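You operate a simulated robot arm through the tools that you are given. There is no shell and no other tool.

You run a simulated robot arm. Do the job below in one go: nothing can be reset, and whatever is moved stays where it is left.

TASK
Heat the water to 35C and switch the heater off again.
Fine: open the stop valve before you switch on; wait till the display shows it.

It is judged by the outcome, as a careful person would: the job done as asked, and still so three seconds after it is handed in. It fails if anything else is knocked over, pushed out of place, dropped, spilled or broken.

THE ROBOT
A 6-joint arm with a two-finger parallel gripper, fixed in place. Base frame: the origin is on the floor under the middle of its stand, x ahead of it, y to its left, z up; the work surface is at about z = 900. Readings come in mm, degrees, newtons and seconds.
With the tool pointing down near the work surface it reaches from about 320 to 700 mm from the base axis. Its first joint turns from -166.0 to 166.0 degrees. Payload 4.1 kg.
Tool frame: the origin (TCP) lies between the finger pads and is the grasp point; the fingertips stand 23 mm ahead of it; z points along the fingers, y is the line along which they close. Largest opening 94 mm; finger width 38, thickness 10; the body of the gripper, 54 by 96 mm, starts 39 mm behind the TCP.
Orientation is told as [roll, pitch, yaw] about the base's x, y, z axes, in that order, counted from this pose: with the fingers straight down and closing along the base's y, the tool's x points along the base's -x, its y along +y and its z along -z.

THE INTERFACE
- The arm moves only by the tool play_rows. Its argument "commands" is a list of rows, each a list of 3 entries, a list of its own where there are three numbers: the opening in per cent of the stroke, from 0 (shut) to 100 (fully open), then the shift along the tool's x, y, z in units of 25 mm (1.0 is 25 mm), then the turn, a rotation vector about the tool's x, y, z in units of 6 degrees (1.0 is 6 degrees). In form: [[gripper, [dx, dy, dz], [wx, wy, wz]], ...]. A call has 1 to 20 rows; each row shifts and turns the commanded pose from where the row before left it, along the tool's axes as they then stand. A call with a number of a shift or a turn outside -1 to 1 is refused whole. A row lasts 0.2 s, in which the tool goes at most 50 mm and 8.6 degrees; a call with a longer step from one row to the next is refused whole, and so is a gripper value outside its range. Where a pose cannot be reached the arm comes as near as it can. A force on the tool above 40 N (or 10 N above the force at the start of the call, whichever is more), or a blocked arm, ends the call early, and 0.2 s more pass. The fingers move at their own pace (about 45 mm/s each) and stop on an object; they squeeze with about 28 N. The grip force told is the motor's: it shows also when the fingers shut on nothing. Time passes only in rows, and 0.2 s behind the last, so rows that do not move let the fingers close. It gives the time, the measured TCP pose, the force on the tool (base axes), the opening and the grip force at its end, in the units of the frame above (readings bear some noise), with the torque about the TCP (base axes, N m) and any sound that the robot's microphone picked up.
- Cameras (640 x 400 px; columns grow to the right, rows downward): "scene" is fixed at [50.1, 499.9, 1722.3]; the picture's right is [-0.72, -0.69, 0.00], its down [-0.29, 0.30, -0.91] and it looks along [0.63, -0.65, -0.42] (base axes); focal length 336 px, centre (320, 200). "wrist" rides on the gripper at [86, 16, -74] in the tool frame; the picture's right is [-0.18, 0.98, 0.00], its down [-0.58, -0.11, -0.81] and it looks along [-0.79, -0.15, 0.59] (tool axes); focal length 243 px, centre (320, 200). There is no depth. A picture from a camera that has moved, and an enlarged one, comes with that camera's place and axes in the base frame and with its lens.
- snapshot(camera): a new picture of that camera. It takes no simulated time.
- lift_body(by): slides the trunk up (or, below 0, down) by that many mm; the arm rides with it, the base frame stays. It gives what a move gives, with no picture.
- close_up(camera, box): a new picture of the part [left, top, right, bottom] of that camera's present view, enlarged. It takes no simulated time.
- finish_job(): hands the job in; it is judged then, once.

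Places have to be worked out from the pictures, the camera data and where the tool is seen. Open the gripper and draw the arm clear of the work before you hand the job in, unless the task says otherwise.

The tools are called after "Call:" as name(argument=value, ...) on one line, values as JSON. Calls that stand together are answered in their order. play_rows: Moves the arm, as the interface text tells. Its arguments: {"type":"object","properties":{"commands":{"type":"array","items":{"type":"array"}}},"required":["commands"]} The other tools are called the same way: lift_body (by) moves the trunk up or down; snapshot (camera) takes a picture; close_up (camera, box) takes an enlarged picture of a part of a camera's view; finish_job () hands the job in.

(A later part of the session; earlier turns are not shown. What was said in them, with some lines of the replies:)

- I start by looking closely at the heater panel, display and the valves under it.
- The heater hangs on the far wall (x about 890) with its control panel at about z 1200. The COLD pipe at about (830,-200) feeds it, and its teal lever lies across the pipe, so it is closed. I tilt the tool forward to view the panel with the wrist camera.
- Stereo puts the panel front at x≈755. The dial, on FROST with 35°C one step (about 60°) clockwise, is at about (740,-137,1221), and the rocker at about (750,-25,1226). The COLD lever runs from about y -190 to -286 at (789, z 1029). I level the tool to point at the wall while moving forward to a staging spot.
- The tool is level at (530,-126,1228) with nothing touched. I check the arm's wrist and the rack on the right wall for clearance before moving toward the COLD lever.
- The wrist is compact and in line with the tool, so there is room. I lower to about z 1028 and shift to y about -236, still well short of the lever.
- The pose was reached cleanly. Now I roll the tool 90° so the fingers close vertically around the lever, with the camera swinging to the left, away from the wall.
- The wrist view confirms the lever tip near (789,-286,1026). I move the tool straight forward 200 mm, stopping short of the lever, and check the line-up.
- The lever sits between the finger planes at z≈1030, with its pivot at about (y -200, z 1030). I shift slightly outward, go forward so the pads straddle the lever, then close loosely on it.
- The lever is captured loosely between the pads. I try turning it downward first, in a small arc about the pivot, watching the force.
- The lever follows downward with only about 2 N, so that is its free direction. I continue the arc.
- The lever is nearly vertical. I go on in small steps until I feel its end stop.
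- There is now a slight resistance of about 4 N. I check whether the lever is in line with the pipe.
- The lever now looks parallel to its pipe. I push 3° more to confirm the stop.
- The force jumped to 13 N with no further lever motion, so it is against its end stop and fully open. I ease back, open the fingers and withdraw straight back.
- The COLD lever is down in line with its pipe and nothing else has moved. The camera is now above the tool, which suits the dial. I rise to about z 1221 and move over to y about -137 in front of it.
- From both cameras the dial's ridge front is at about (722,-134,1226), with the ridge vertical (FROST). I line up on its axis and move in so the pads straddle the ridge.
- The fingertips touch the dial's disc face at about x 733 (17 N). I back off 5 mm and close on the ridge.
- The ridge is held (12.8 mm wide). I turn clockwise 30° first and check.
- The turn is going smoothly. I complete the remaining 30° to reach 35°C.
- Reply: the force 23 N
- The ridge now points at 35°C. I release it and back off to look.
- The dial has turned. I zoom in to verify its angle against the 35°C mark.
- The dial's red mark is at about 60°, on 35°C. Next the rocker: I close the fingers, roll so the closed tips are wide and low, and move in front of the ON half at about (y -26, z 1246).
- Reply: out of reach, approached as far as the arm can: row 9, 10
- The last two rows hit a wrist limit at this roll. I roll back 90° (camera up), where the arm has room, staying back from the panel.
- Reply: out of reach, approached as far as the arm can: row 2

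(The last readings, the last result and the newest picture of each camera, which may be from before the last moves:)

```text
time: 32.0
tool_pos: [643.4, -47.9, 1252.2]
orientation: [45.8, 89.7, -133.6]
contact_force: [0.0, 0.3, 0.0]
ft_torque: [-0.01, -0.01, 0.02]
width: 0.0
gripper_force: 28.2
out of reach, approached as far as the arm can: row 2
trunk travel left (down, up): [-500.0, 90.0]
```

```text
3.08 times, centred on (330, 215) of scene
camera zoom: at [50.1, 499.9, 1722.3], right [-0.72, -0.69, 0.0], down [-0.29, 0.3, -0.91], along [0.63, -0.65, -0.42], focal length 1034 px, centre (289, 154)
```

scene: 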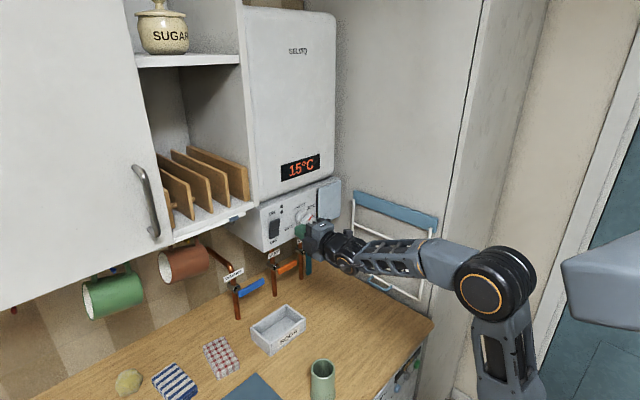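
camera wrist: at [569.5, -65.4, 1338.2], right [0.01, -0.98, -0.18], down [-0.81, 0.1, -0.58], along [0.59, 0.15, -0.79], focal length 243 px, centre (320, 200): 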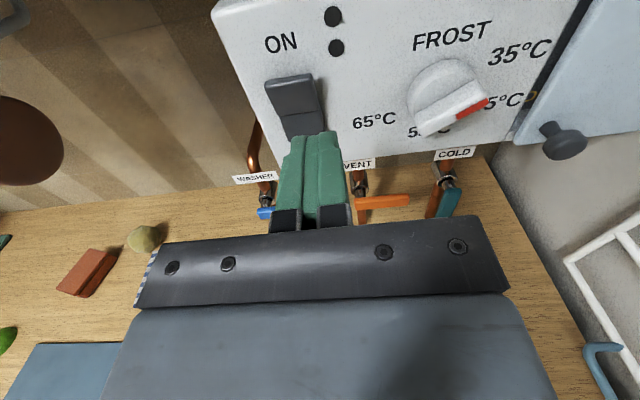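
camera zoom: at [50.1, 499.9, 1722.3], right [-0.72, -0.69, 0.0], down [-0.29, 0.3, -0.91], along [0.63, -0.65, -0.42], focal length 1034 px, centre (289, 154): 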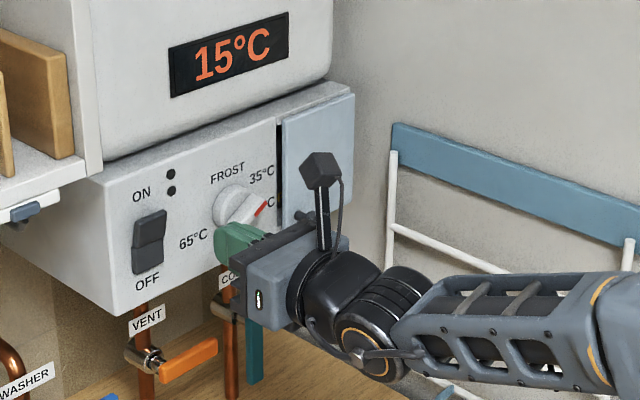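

The ON half of the rocker is centred near (y -26, z 1243). I shift sideways in front of it and approach to leave the tips about 15 mm short.

Call:
play_rows(commands=[[0, [-0.05, -0.88, 0], [0, 0, 0]], [0, [0, 0, 0.7], [0, 0, 0]], [0, [0, 0, 0.7], [0, 0, 0]], [0, [0, 0, 0.7], [0, 0, 0]]])

Call:
snapshot(camera="wrist")

Call:
close_up(camera="scene", box=[240, 160, 360, 250])

```text
time: 33.0
tool_pos: [696.8, -47.5, 1258.1]
orientation: [1.2, 89.9, -178.5]
contact_force: [0.4, -0.2, -0.8]
ft_torque: [0.03, -0.01, 0.01]
width: 0.0
gripper_force: 27.7
out of reach, approached as far as the arm can: row 1, 2
trunk travel left (down, up): [-500.0, 90.0]
```

```text
taken
camera wrist: at [622.1, -64.1, 1344.0], right [0.01, -0.98, -0.18], down [-0.81, 0.1, -0.58], along [0.59, 0.15, -0.79], focal length 243 px, centre (320, 200)
```

wrist: 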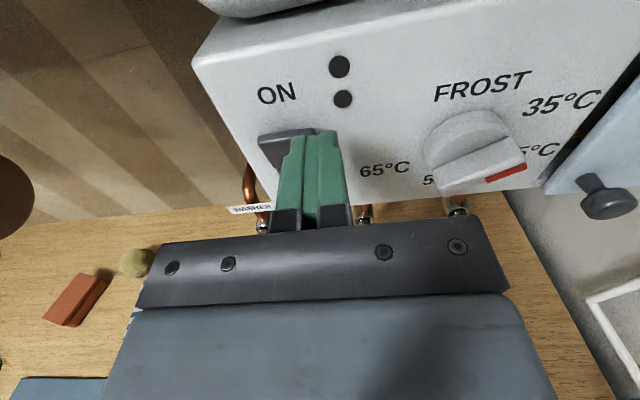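

```text
4.44 times, centred on (300, 205) of scene
camera zoom: at [50.1, 499.9, 1722.3], right [-0.72, -0.69, 0.0], down [-0.29, 0.3, -0.91], along [0.63, -0.65, -0.42], focal length 1494 px, centre (409, 178)
```

zoom: 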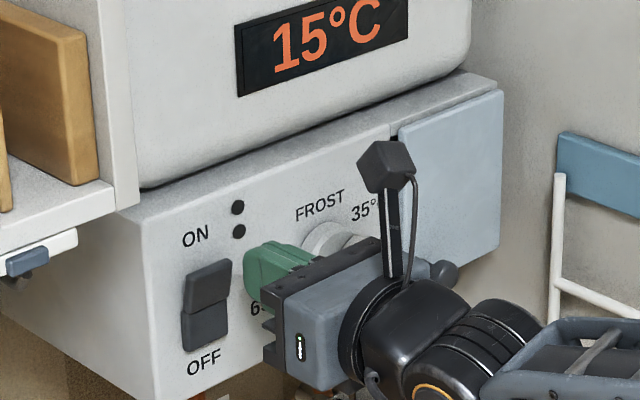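

The arm stops at y≈-47 when pointing straight ahead (wrist near straight). I yaw the tool 18° to point slightly left, which takes it away from that limit, then re-check.

Call:
play_rows(commands=[[0, [0, 0, -0.4], [1, 0, 0]], [0, [0, 0, 0], [1, 0, 0]], [0, [0, 0, 0], [1, 0, 0]]])

Call:
snapshot(camera="wrist")

```text
time: 33.8
tool_pos: [685.4, -46.3, 1257.5]
orientation: [1.6, 90.1, -160.3]
contact_force: [0.7, 0.4, 0.2]
ft_torque: [-0.02, 0.0, -0.03]
width: 0.0
gripper_force: 27.5
trunk travel left (down, up): [-500.0, 90.0]
```

```text
taken
camera wrist: at [620.1, -85.4, 1343.1], right [0.3, -0.93, -0.18], down [-0.8, -0.15, -0.58], along [0.52, 0.32, -0.79], focal length 243 px, centre (320, 200)
```

wrist: 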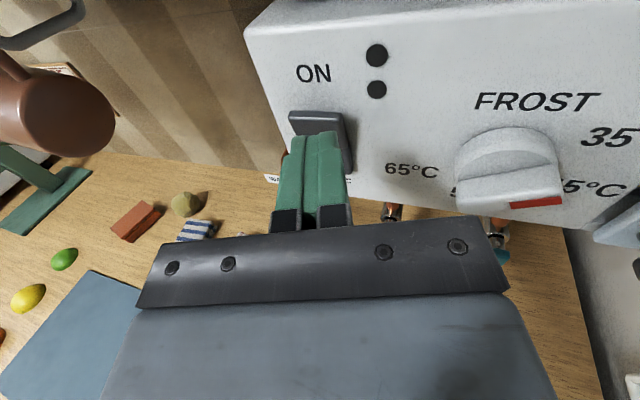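

This yawed pose is reachable, and going straight along the fingers lands on the rocker's ON half. I advance in small steps, watching the force.

Call:
play_rows(commands=[[0, [-0.3, 0, 0.4], [0, 0, 0]], [0, [0, 0, 0.4], [0, 0, 0]], [0, [0, 0, 0.2], [0, 0, 0]], [0, [0, 0, 0.2], [0, 0, 0]]])

Call:
snapshot(camera="wrist")

Call:
close_up(camera="scene", box=[240, 160, 360, 250])

```text
time: 34.8
tool_pos: [714.0, -36.6, 1248.4]
orientation: [42.7, 89.9, -119.3]
contact_force: [-0.3, 0.2, -0.8]
ft_torque: [0.01, 0.0, 0.01]
width: 0.1
gripper_force: 28.0
trunk travel left (down, up): [-500.0, 90.0]
```

```text
taken
camera wrist: at [648.5, -76.0, 1334.9], right [0.3, -0.93, -0.18], down [-0.8, -0.15, -0.58], along [0.52, 0.32, -0.79], focal length 243 px, centre (320, 200)
```

wrist: 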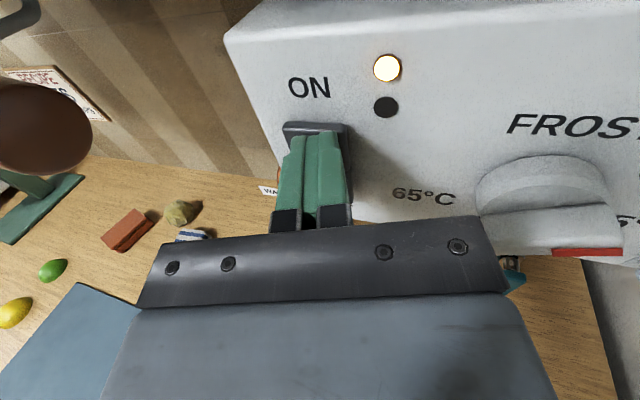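

```text
4.44 times, centred on (300, 205) of scene
camera zoom: at [50.1, 499.9, 1722.3], right [-0.72, -0.69, 0.0], down [-0.29, 0.3, -0.91], along [0.63, -0.65, -0.42], focal length 1494 px, centre (409, 178)
```

zoom: 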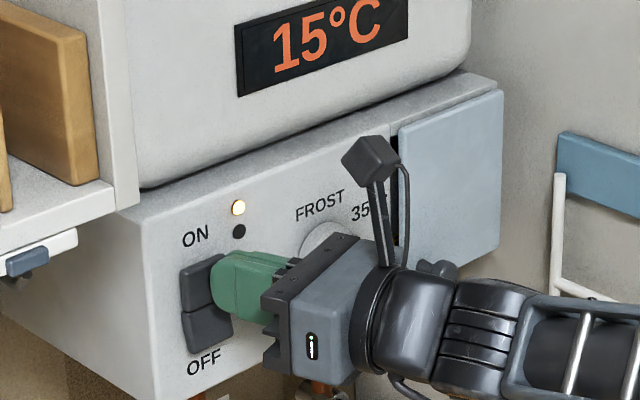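

The rocker flipped and its upper lamp lit. I back off slightly and move down in front of the OFF half to be ready, then watch the display.

Call:
play_rows(commands=[[0, [0, 0, -0.7], [0, 0, 0]], [0, [0, 0, -0.6], [0, 0, 0]], [0, [-0.9, 0, 0], [0, 0, 0]], [0, [-0.9, 0, 0], [0, 0, 0]]])

Call:
close_up(camera="scene", box=[240, 140, 360, 250])

Call:
snapshot(camera="wrist")

```text
time: 35.8
tool_pos: [684.0, -47.5, 1205.1]
orientation: [-115.9, 90.0, 82.1]
contact_force: [-0.5, 0.9, -0.2]
ft_torque: [-0.02, -0.01, 0.0]
width: 0.1
gripper_force: 27.9
trunk travel left (down, up): [-500.0, 90.0]
```

```text
3.64 times, centred on (300, 195) of scene
camera zoom: at [50.1, 499.9, 1722.3], right [-0.72, -0.69, 0.0], down [-0.29, 0.3, -0.91], along [0.63, -0.65, -0.42], focal length 1222 px, centre (393, 218)
```

zoom: 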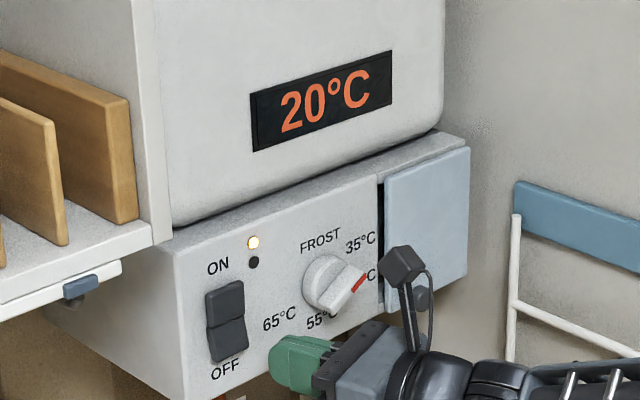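

```text
taken
camera wrist: at [618.1, -86.9, 1289.9], right [0.3, -0.94, -0.18], down [-0.8, -0.14, -0.58], along [0.52, 0.32, -0.79], focal length 243 px, centre (320, 200)
```

wrist: 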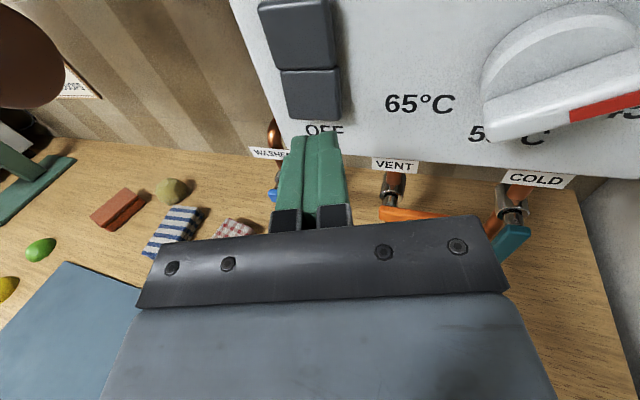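

It is heating: the display shows 20°C. I wait and re-read the display.

Call:
play_rows(commands=[[0, [-0.1, 0, 0], [0, 0, 0]], [0, [0, 0, 0], [0, 0, 0]], [0, [0, 0, 0], [0, 0, 0]], [0, [0, 0, 0], [0, 0, 0]]])

Call:
close_up(camera="scene", box=[240, 140, 360, 250])

```text
time: 36.8
tool_pos: [684.2, -48.5, 1202.2]
orientation: [-14.8, 90.0, -176.8]
contact_force: [-0.5, -0.3, 0.3]
ft_torque: [-0.03, 0.02, 0.03]
width: 0.0
gripper_force: 27.7
trunk travel left (down, up): [-500.0, 90.0]
```

```text
3.64 times, centred on (300, 195) of scene
camera zoom: at [50.1, 499.9, 1722.3], right [-0.72, -0.69, 0.0], down [-0.29, 0.3, -0.91], along [0.63, -0.65, -0.42], focal length 1222 px, centre (393, 218)
```

zoom: 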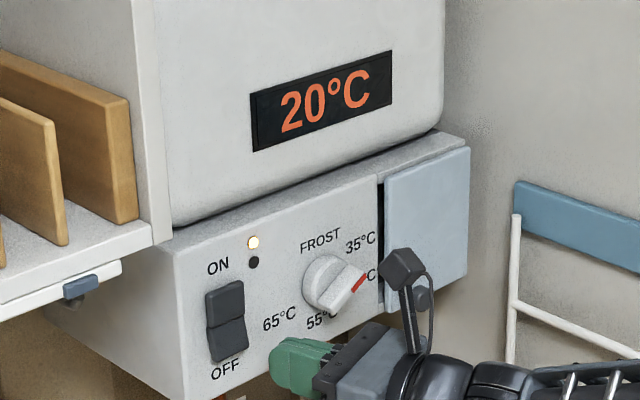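

Still 20°C; the display seems to step by 5°. I keep waiting.

Call:
play_rows(commands=[[0, [0, 0, 0], [0, 0, 0]], [0, [0, 0, 0], [0, 0, 0]], [0, [0, 0, 0], [0, 0, 0]], [0, [0, 0, 0], [0, 0, 0]]])

Call:
close_up(camera="scene", box=[240, 140, 360, 250])

```text
time: 37.8
tool_pos: [682.4, -48.3, 1202.4]
orientation: [58.8, 90.0, -103.5]
contact_force: [0.4, -0.7, 1.0]
ft_torque: [0.02, 0.02, -0.01]
width: 0.0
gripper_force: 28.4
trunk travel left (down, up): [-500.0, 90.0]
```

```text
3.64 times, centred on (300, 195) of scene
camera zoom: at [50.1, 499.9, 1722.3], right [-0.72, -0.69, 0.0], down [-0.29, 0.3, -0.91], along [0.63, -0.65, -0.42], focal length 1222 px, centre (393, 218)
```

zoom: 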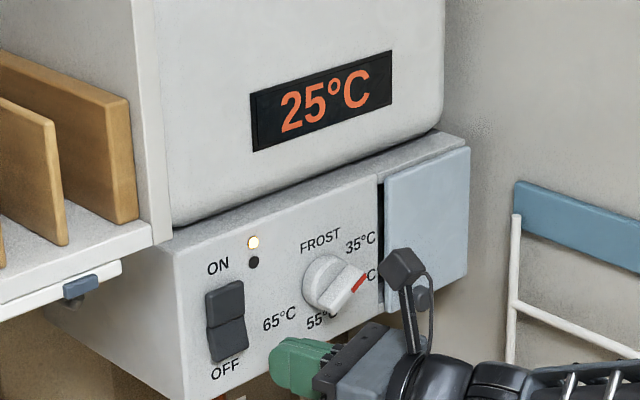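

25°C now, rising about 2.5°C per second. I wait another second at a time.

Call:
play_rows(commands=[[0, [0, 0, 0], [0, 0, 0]], [0, [0, 0, 0], [0, 0, 0]], [0, [0, 0, 0], [0, 0, 0]], [0, [0, 0, 0], [0, 0, 0]]])

Call:
close_up(camera="scene", box=[240, 140, 360, 250])

```text
time: 38.8
tool_pos: [683.0, -47.1, 1201.5]
orientation: [69.8, 90.1, -92.2]
contact_force: [-0.3, 0.1, -0.5]
ft_torque: [-0.03, 0.01, -0.02]
width: 0.0
gripper_force: 27.6
trunk travel left (down, up): [-500.0, 90.0]
```

```text
3.64 times, centred on (300, 195) of scene
camera zoom: at [50.1, 499.9, 1722.3], right [-0.72, -0.69, 0.0], down [-0.29, 0.3, -0.91], along [0.63, -0.65, -0.42], focal length 1222 px, centre (393, 218)
```

zoom: 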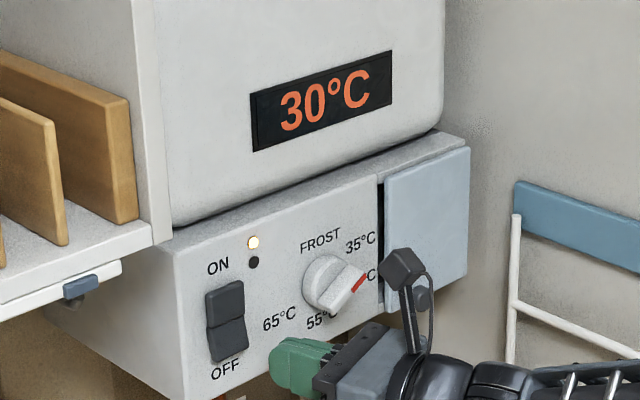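

30°C now. I wait one more second.

Call:
play_rows(commands=[[0, [0, 0, 0], [0, 0, 0]], [0, [0, 0, 0], [0, 0, 0]], [0, [0, 0, 0], [0, 0, 0]], [0, [0, 0, 0], [0, 0, 0]]])

Call:
close_up(camera="scene", box=[240, 140, 360, 250])

```text
time: 39.8
tool_pos: [683.8, -48.0, 1203.0]
orientation: [71.0, 90.0, -91.3]
contact_force: [-0.9, 0.7, 0.0]
ft_torque: [0.04, 0.01, 0.02]
width: 0.0
gripper_force: 27.9
trunk travel left (down, up): [-500.0, 90.0]
```

```text
3.64 times, centred on (300, 195) of scene
camera zoom: at [50.1, 499.9, 1722.3], right [-0.72, -0.69, 0.0], down [-0.29, 0.3, -0.91], along [0.63, -0.65, -0.42], focal length 1222 px, centre (393, 218)
```

zoom: 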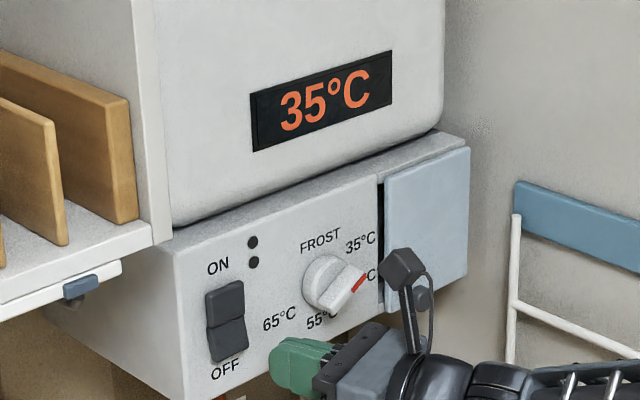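

The display shows 35°C and the heating lamp has gone out. Now I press the OFF half in small steps.

Call:
play_rows(commands=[[0, [0, 0, 0.4], [0, 0, 0]], [0, [0, 0, 0.4], [0, 0, 0]], [0, [0, 0, 0.2], [0, 0, 0]], [0, [0, 0, 0.2], [0, 0, 0]], [0, [0, 0, 0.1], [0, 0, 0]]])

Call:
close_up(camera="scene", box=[240, 140, 360, 250])

Call:
snapshot(camera="wrist")

```text
time: 41.0
tool_pos: [713.2, -37.3, 1202.3]
orientation: [3.5, 90.0, -158.6]
contact_force: [-0.3, 0.4, -0.2]
ft_torque: [0.02, 0.0, 0.03]
width: 0.0
gripper_force: 28.7
trunk travel left (down, up): [-500.0, 90.0]
```

```text
3.64 times, centred on (300, 195) of scene
camera zoom: at [50.1, 499.9, 1722.3], right [-0.72, -0.69, 0.0], down [-0.29, 0.3, -0.91], along [0.63, -0.65, -0.42], focal length 1222 px, centre (393, 218)
```

zoom: 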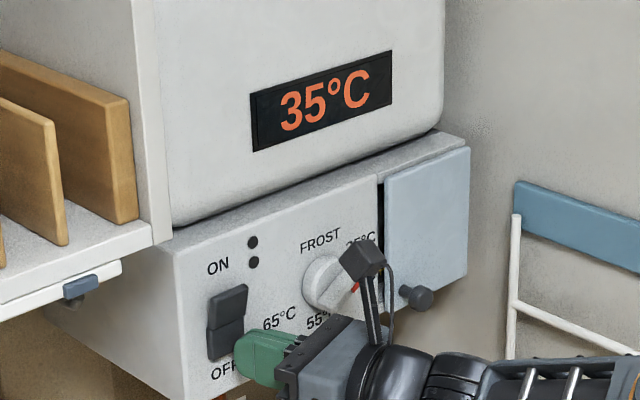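

```text
taken
camera wrist: at [648.6, -76.6, 1287.9], right [0.3, -0.94, -0.18], down [-0.8, -0.15, -0.58], along [0.52, 0.32, -0.79], focal length 243 px, centre (320, 200)
```

wrist: 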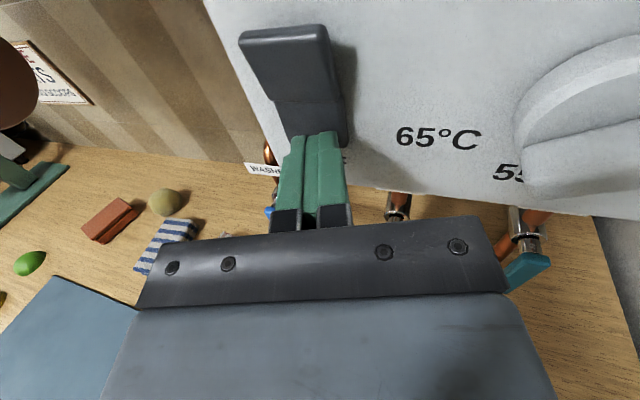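

The rocker's upper half stands out again, so it is in the OFF position. I back off straight and open the fingers, then verify.

Call:
play_rows(commands=[[0, [0, 0, -0.6], [0, 0, 0]], [0, [0, 0, -1], [0, 0, 0]], [0, [0, 0, -1], [0, 0, 0]], [0, [0, 0, -1], [0, 0, 0]], [40, [0, 0, -1], [0, 0, 0]], [60, [0, 0, -1], [0, 0, 0]]])

Call:
close_up(camera="scene", box=[230, 140, 350, 260])

Call:
snapshot(camera="wrist")

Call:
snapshot(camera="scene")

```text
time: 42.4
tool_pos: [580.2, -80.1, 1200.7]
orientation: [120.1, 90.0, -42.0]
contact_force: [0.4, -0.6, 0.7]
ft_torque: [0.05, -0.02, 0.04]
width: 49.6
gripper_force: 0.0
trunk travel left (down, up): [-500.0, 90.0]
```

```text
3.33 times, centred on (290, 200) of scene
camera zoom: at [50.1, 499.9, 1722.3], right [-0.72, -0.69, 0.0], down [-0.29, 0.3, -0.91], along [0.63, -0.65, -0.42], focal length 1120 px, centre (420, 200)
```

zoom: 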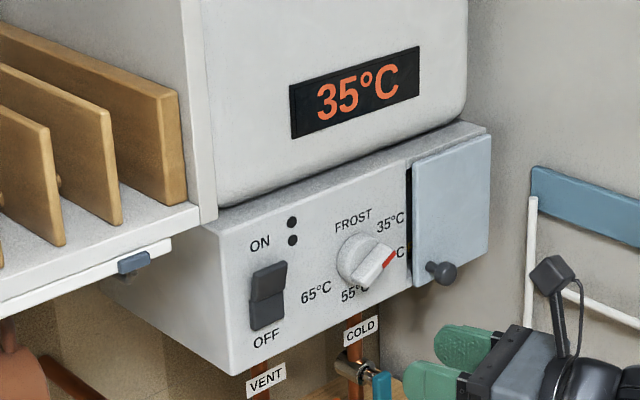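

```text
taken
camera wrist: at [514.9, -119.2, 1287.3], right [0.3, -0.93, -0.18], down [-0.8, -0.15, -0.58], along [0.52, 0.32, -0.79], focal length 243 px, centre (320, 200)
```

wrist: 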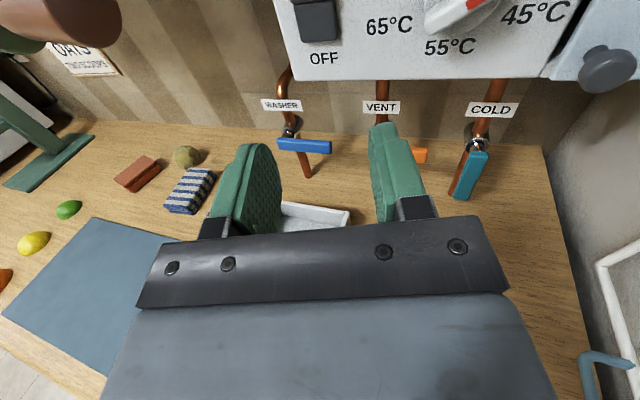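

```text
taken
```

scene: 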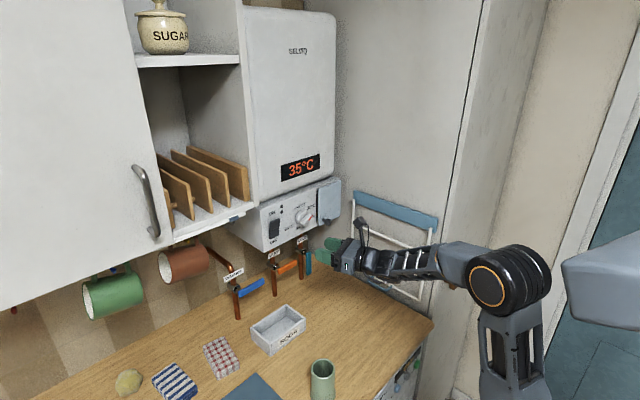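

The rocker and lamps match the original OFF look, the display reads 35°C, and the valve is open. I open the gripper fully and draw the arm further clear.

Call:
play_rows(commands=[[80, [0, 0, -1], [0, 0, 0]], [100, [0, 0, -1], [0, 0, 0]], [100, [0, 0, -1], [0, 0, 0]], [100, [0, 0, -1], [0, 0, 0]], [100, [0, 0, 0], [0, 0, 0]]])

Call:
snapshot(camera="scene")

Call:
close_up(camera="scene", box=[230, 140, 350, 260])

Call:
close_up(camera="scene", box=[210, 220, 340, 330])

```text
time: 43.6
tool_pos: [484.9, -113.0, 1202.3]
orientation: [103.7, 89.9, -58.3]
contact_force: [-0.3, -0.2, 0.4]
ft_torque: [-0.04, -0.01, 0.01]
width: 93.9
gripper_force: 0.1
trunk travel left (down, up): [-500.0, 90.0]
```

```text
taken
```

scene: 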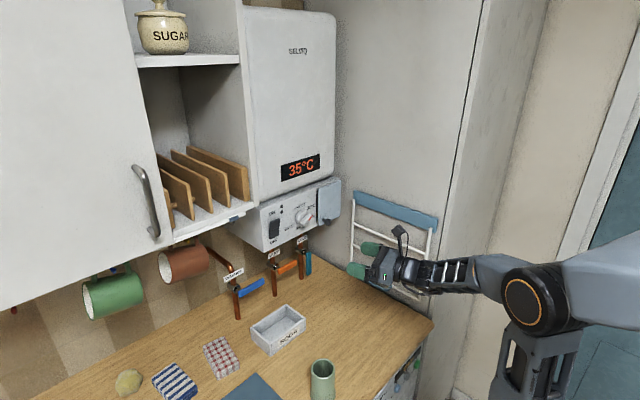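

```text
3.33 times, centred on (290, 200) of scene
camera zoom: at [50.1, 499.9, 1722.3], right [-0.72, -0.69, 0.0], down [-0.29, 0.3, -0.91], along [0.63, -0.65, -0.42], focal length 1120 px, centre (420, 200)
```

zoom: 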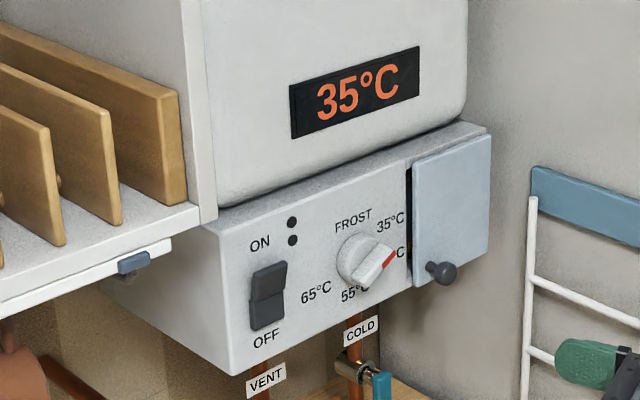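

```text
3.64 times, centred on (275, 275) of scene
camera zoom: at [50.1, 499.9, 1722.3], right [-0.72, -0.69, 0.0], down [-0.29, 0.3, -0.91], along [0.63, -0.65, -0.42], focal length 1222 px, centre (484, -73)
```

zoom: 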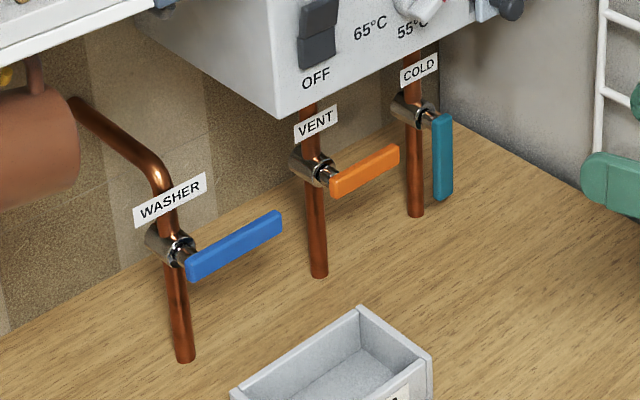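

Everything checks out: the display reads 35°C, the rocker is at OFF with the lamps dark, and the COLD valve is open. The other valves and objects haven't moved, and the arm is clear with the gripper open. I hand the job in.

Call:
finish_job()

```text
The job is handed in.
```

The water is heated: the display read 35°C and the heater was switched off again when I handed the job in.

- **Stop valve:** I took the COLD valve on the heater's feed pipe to be the stop valve. I turned it fully open, to its end stop, before switching on, and left it open.
- **Dial:** It was on FROST. I set it to 35°C and left it there.
- **Heating:** I switched the rocker to ON and waited until the display showed 35°C. The heating lamp went out by itself at that point, and I then pressed OFF. The display still read 35°C about two and a half seconds later.
- **Surroundings:** The VENT and WASHER valves and the items on the worktop looked unmoved in the last pictures. The gripper is open and the arm is clear of the work.
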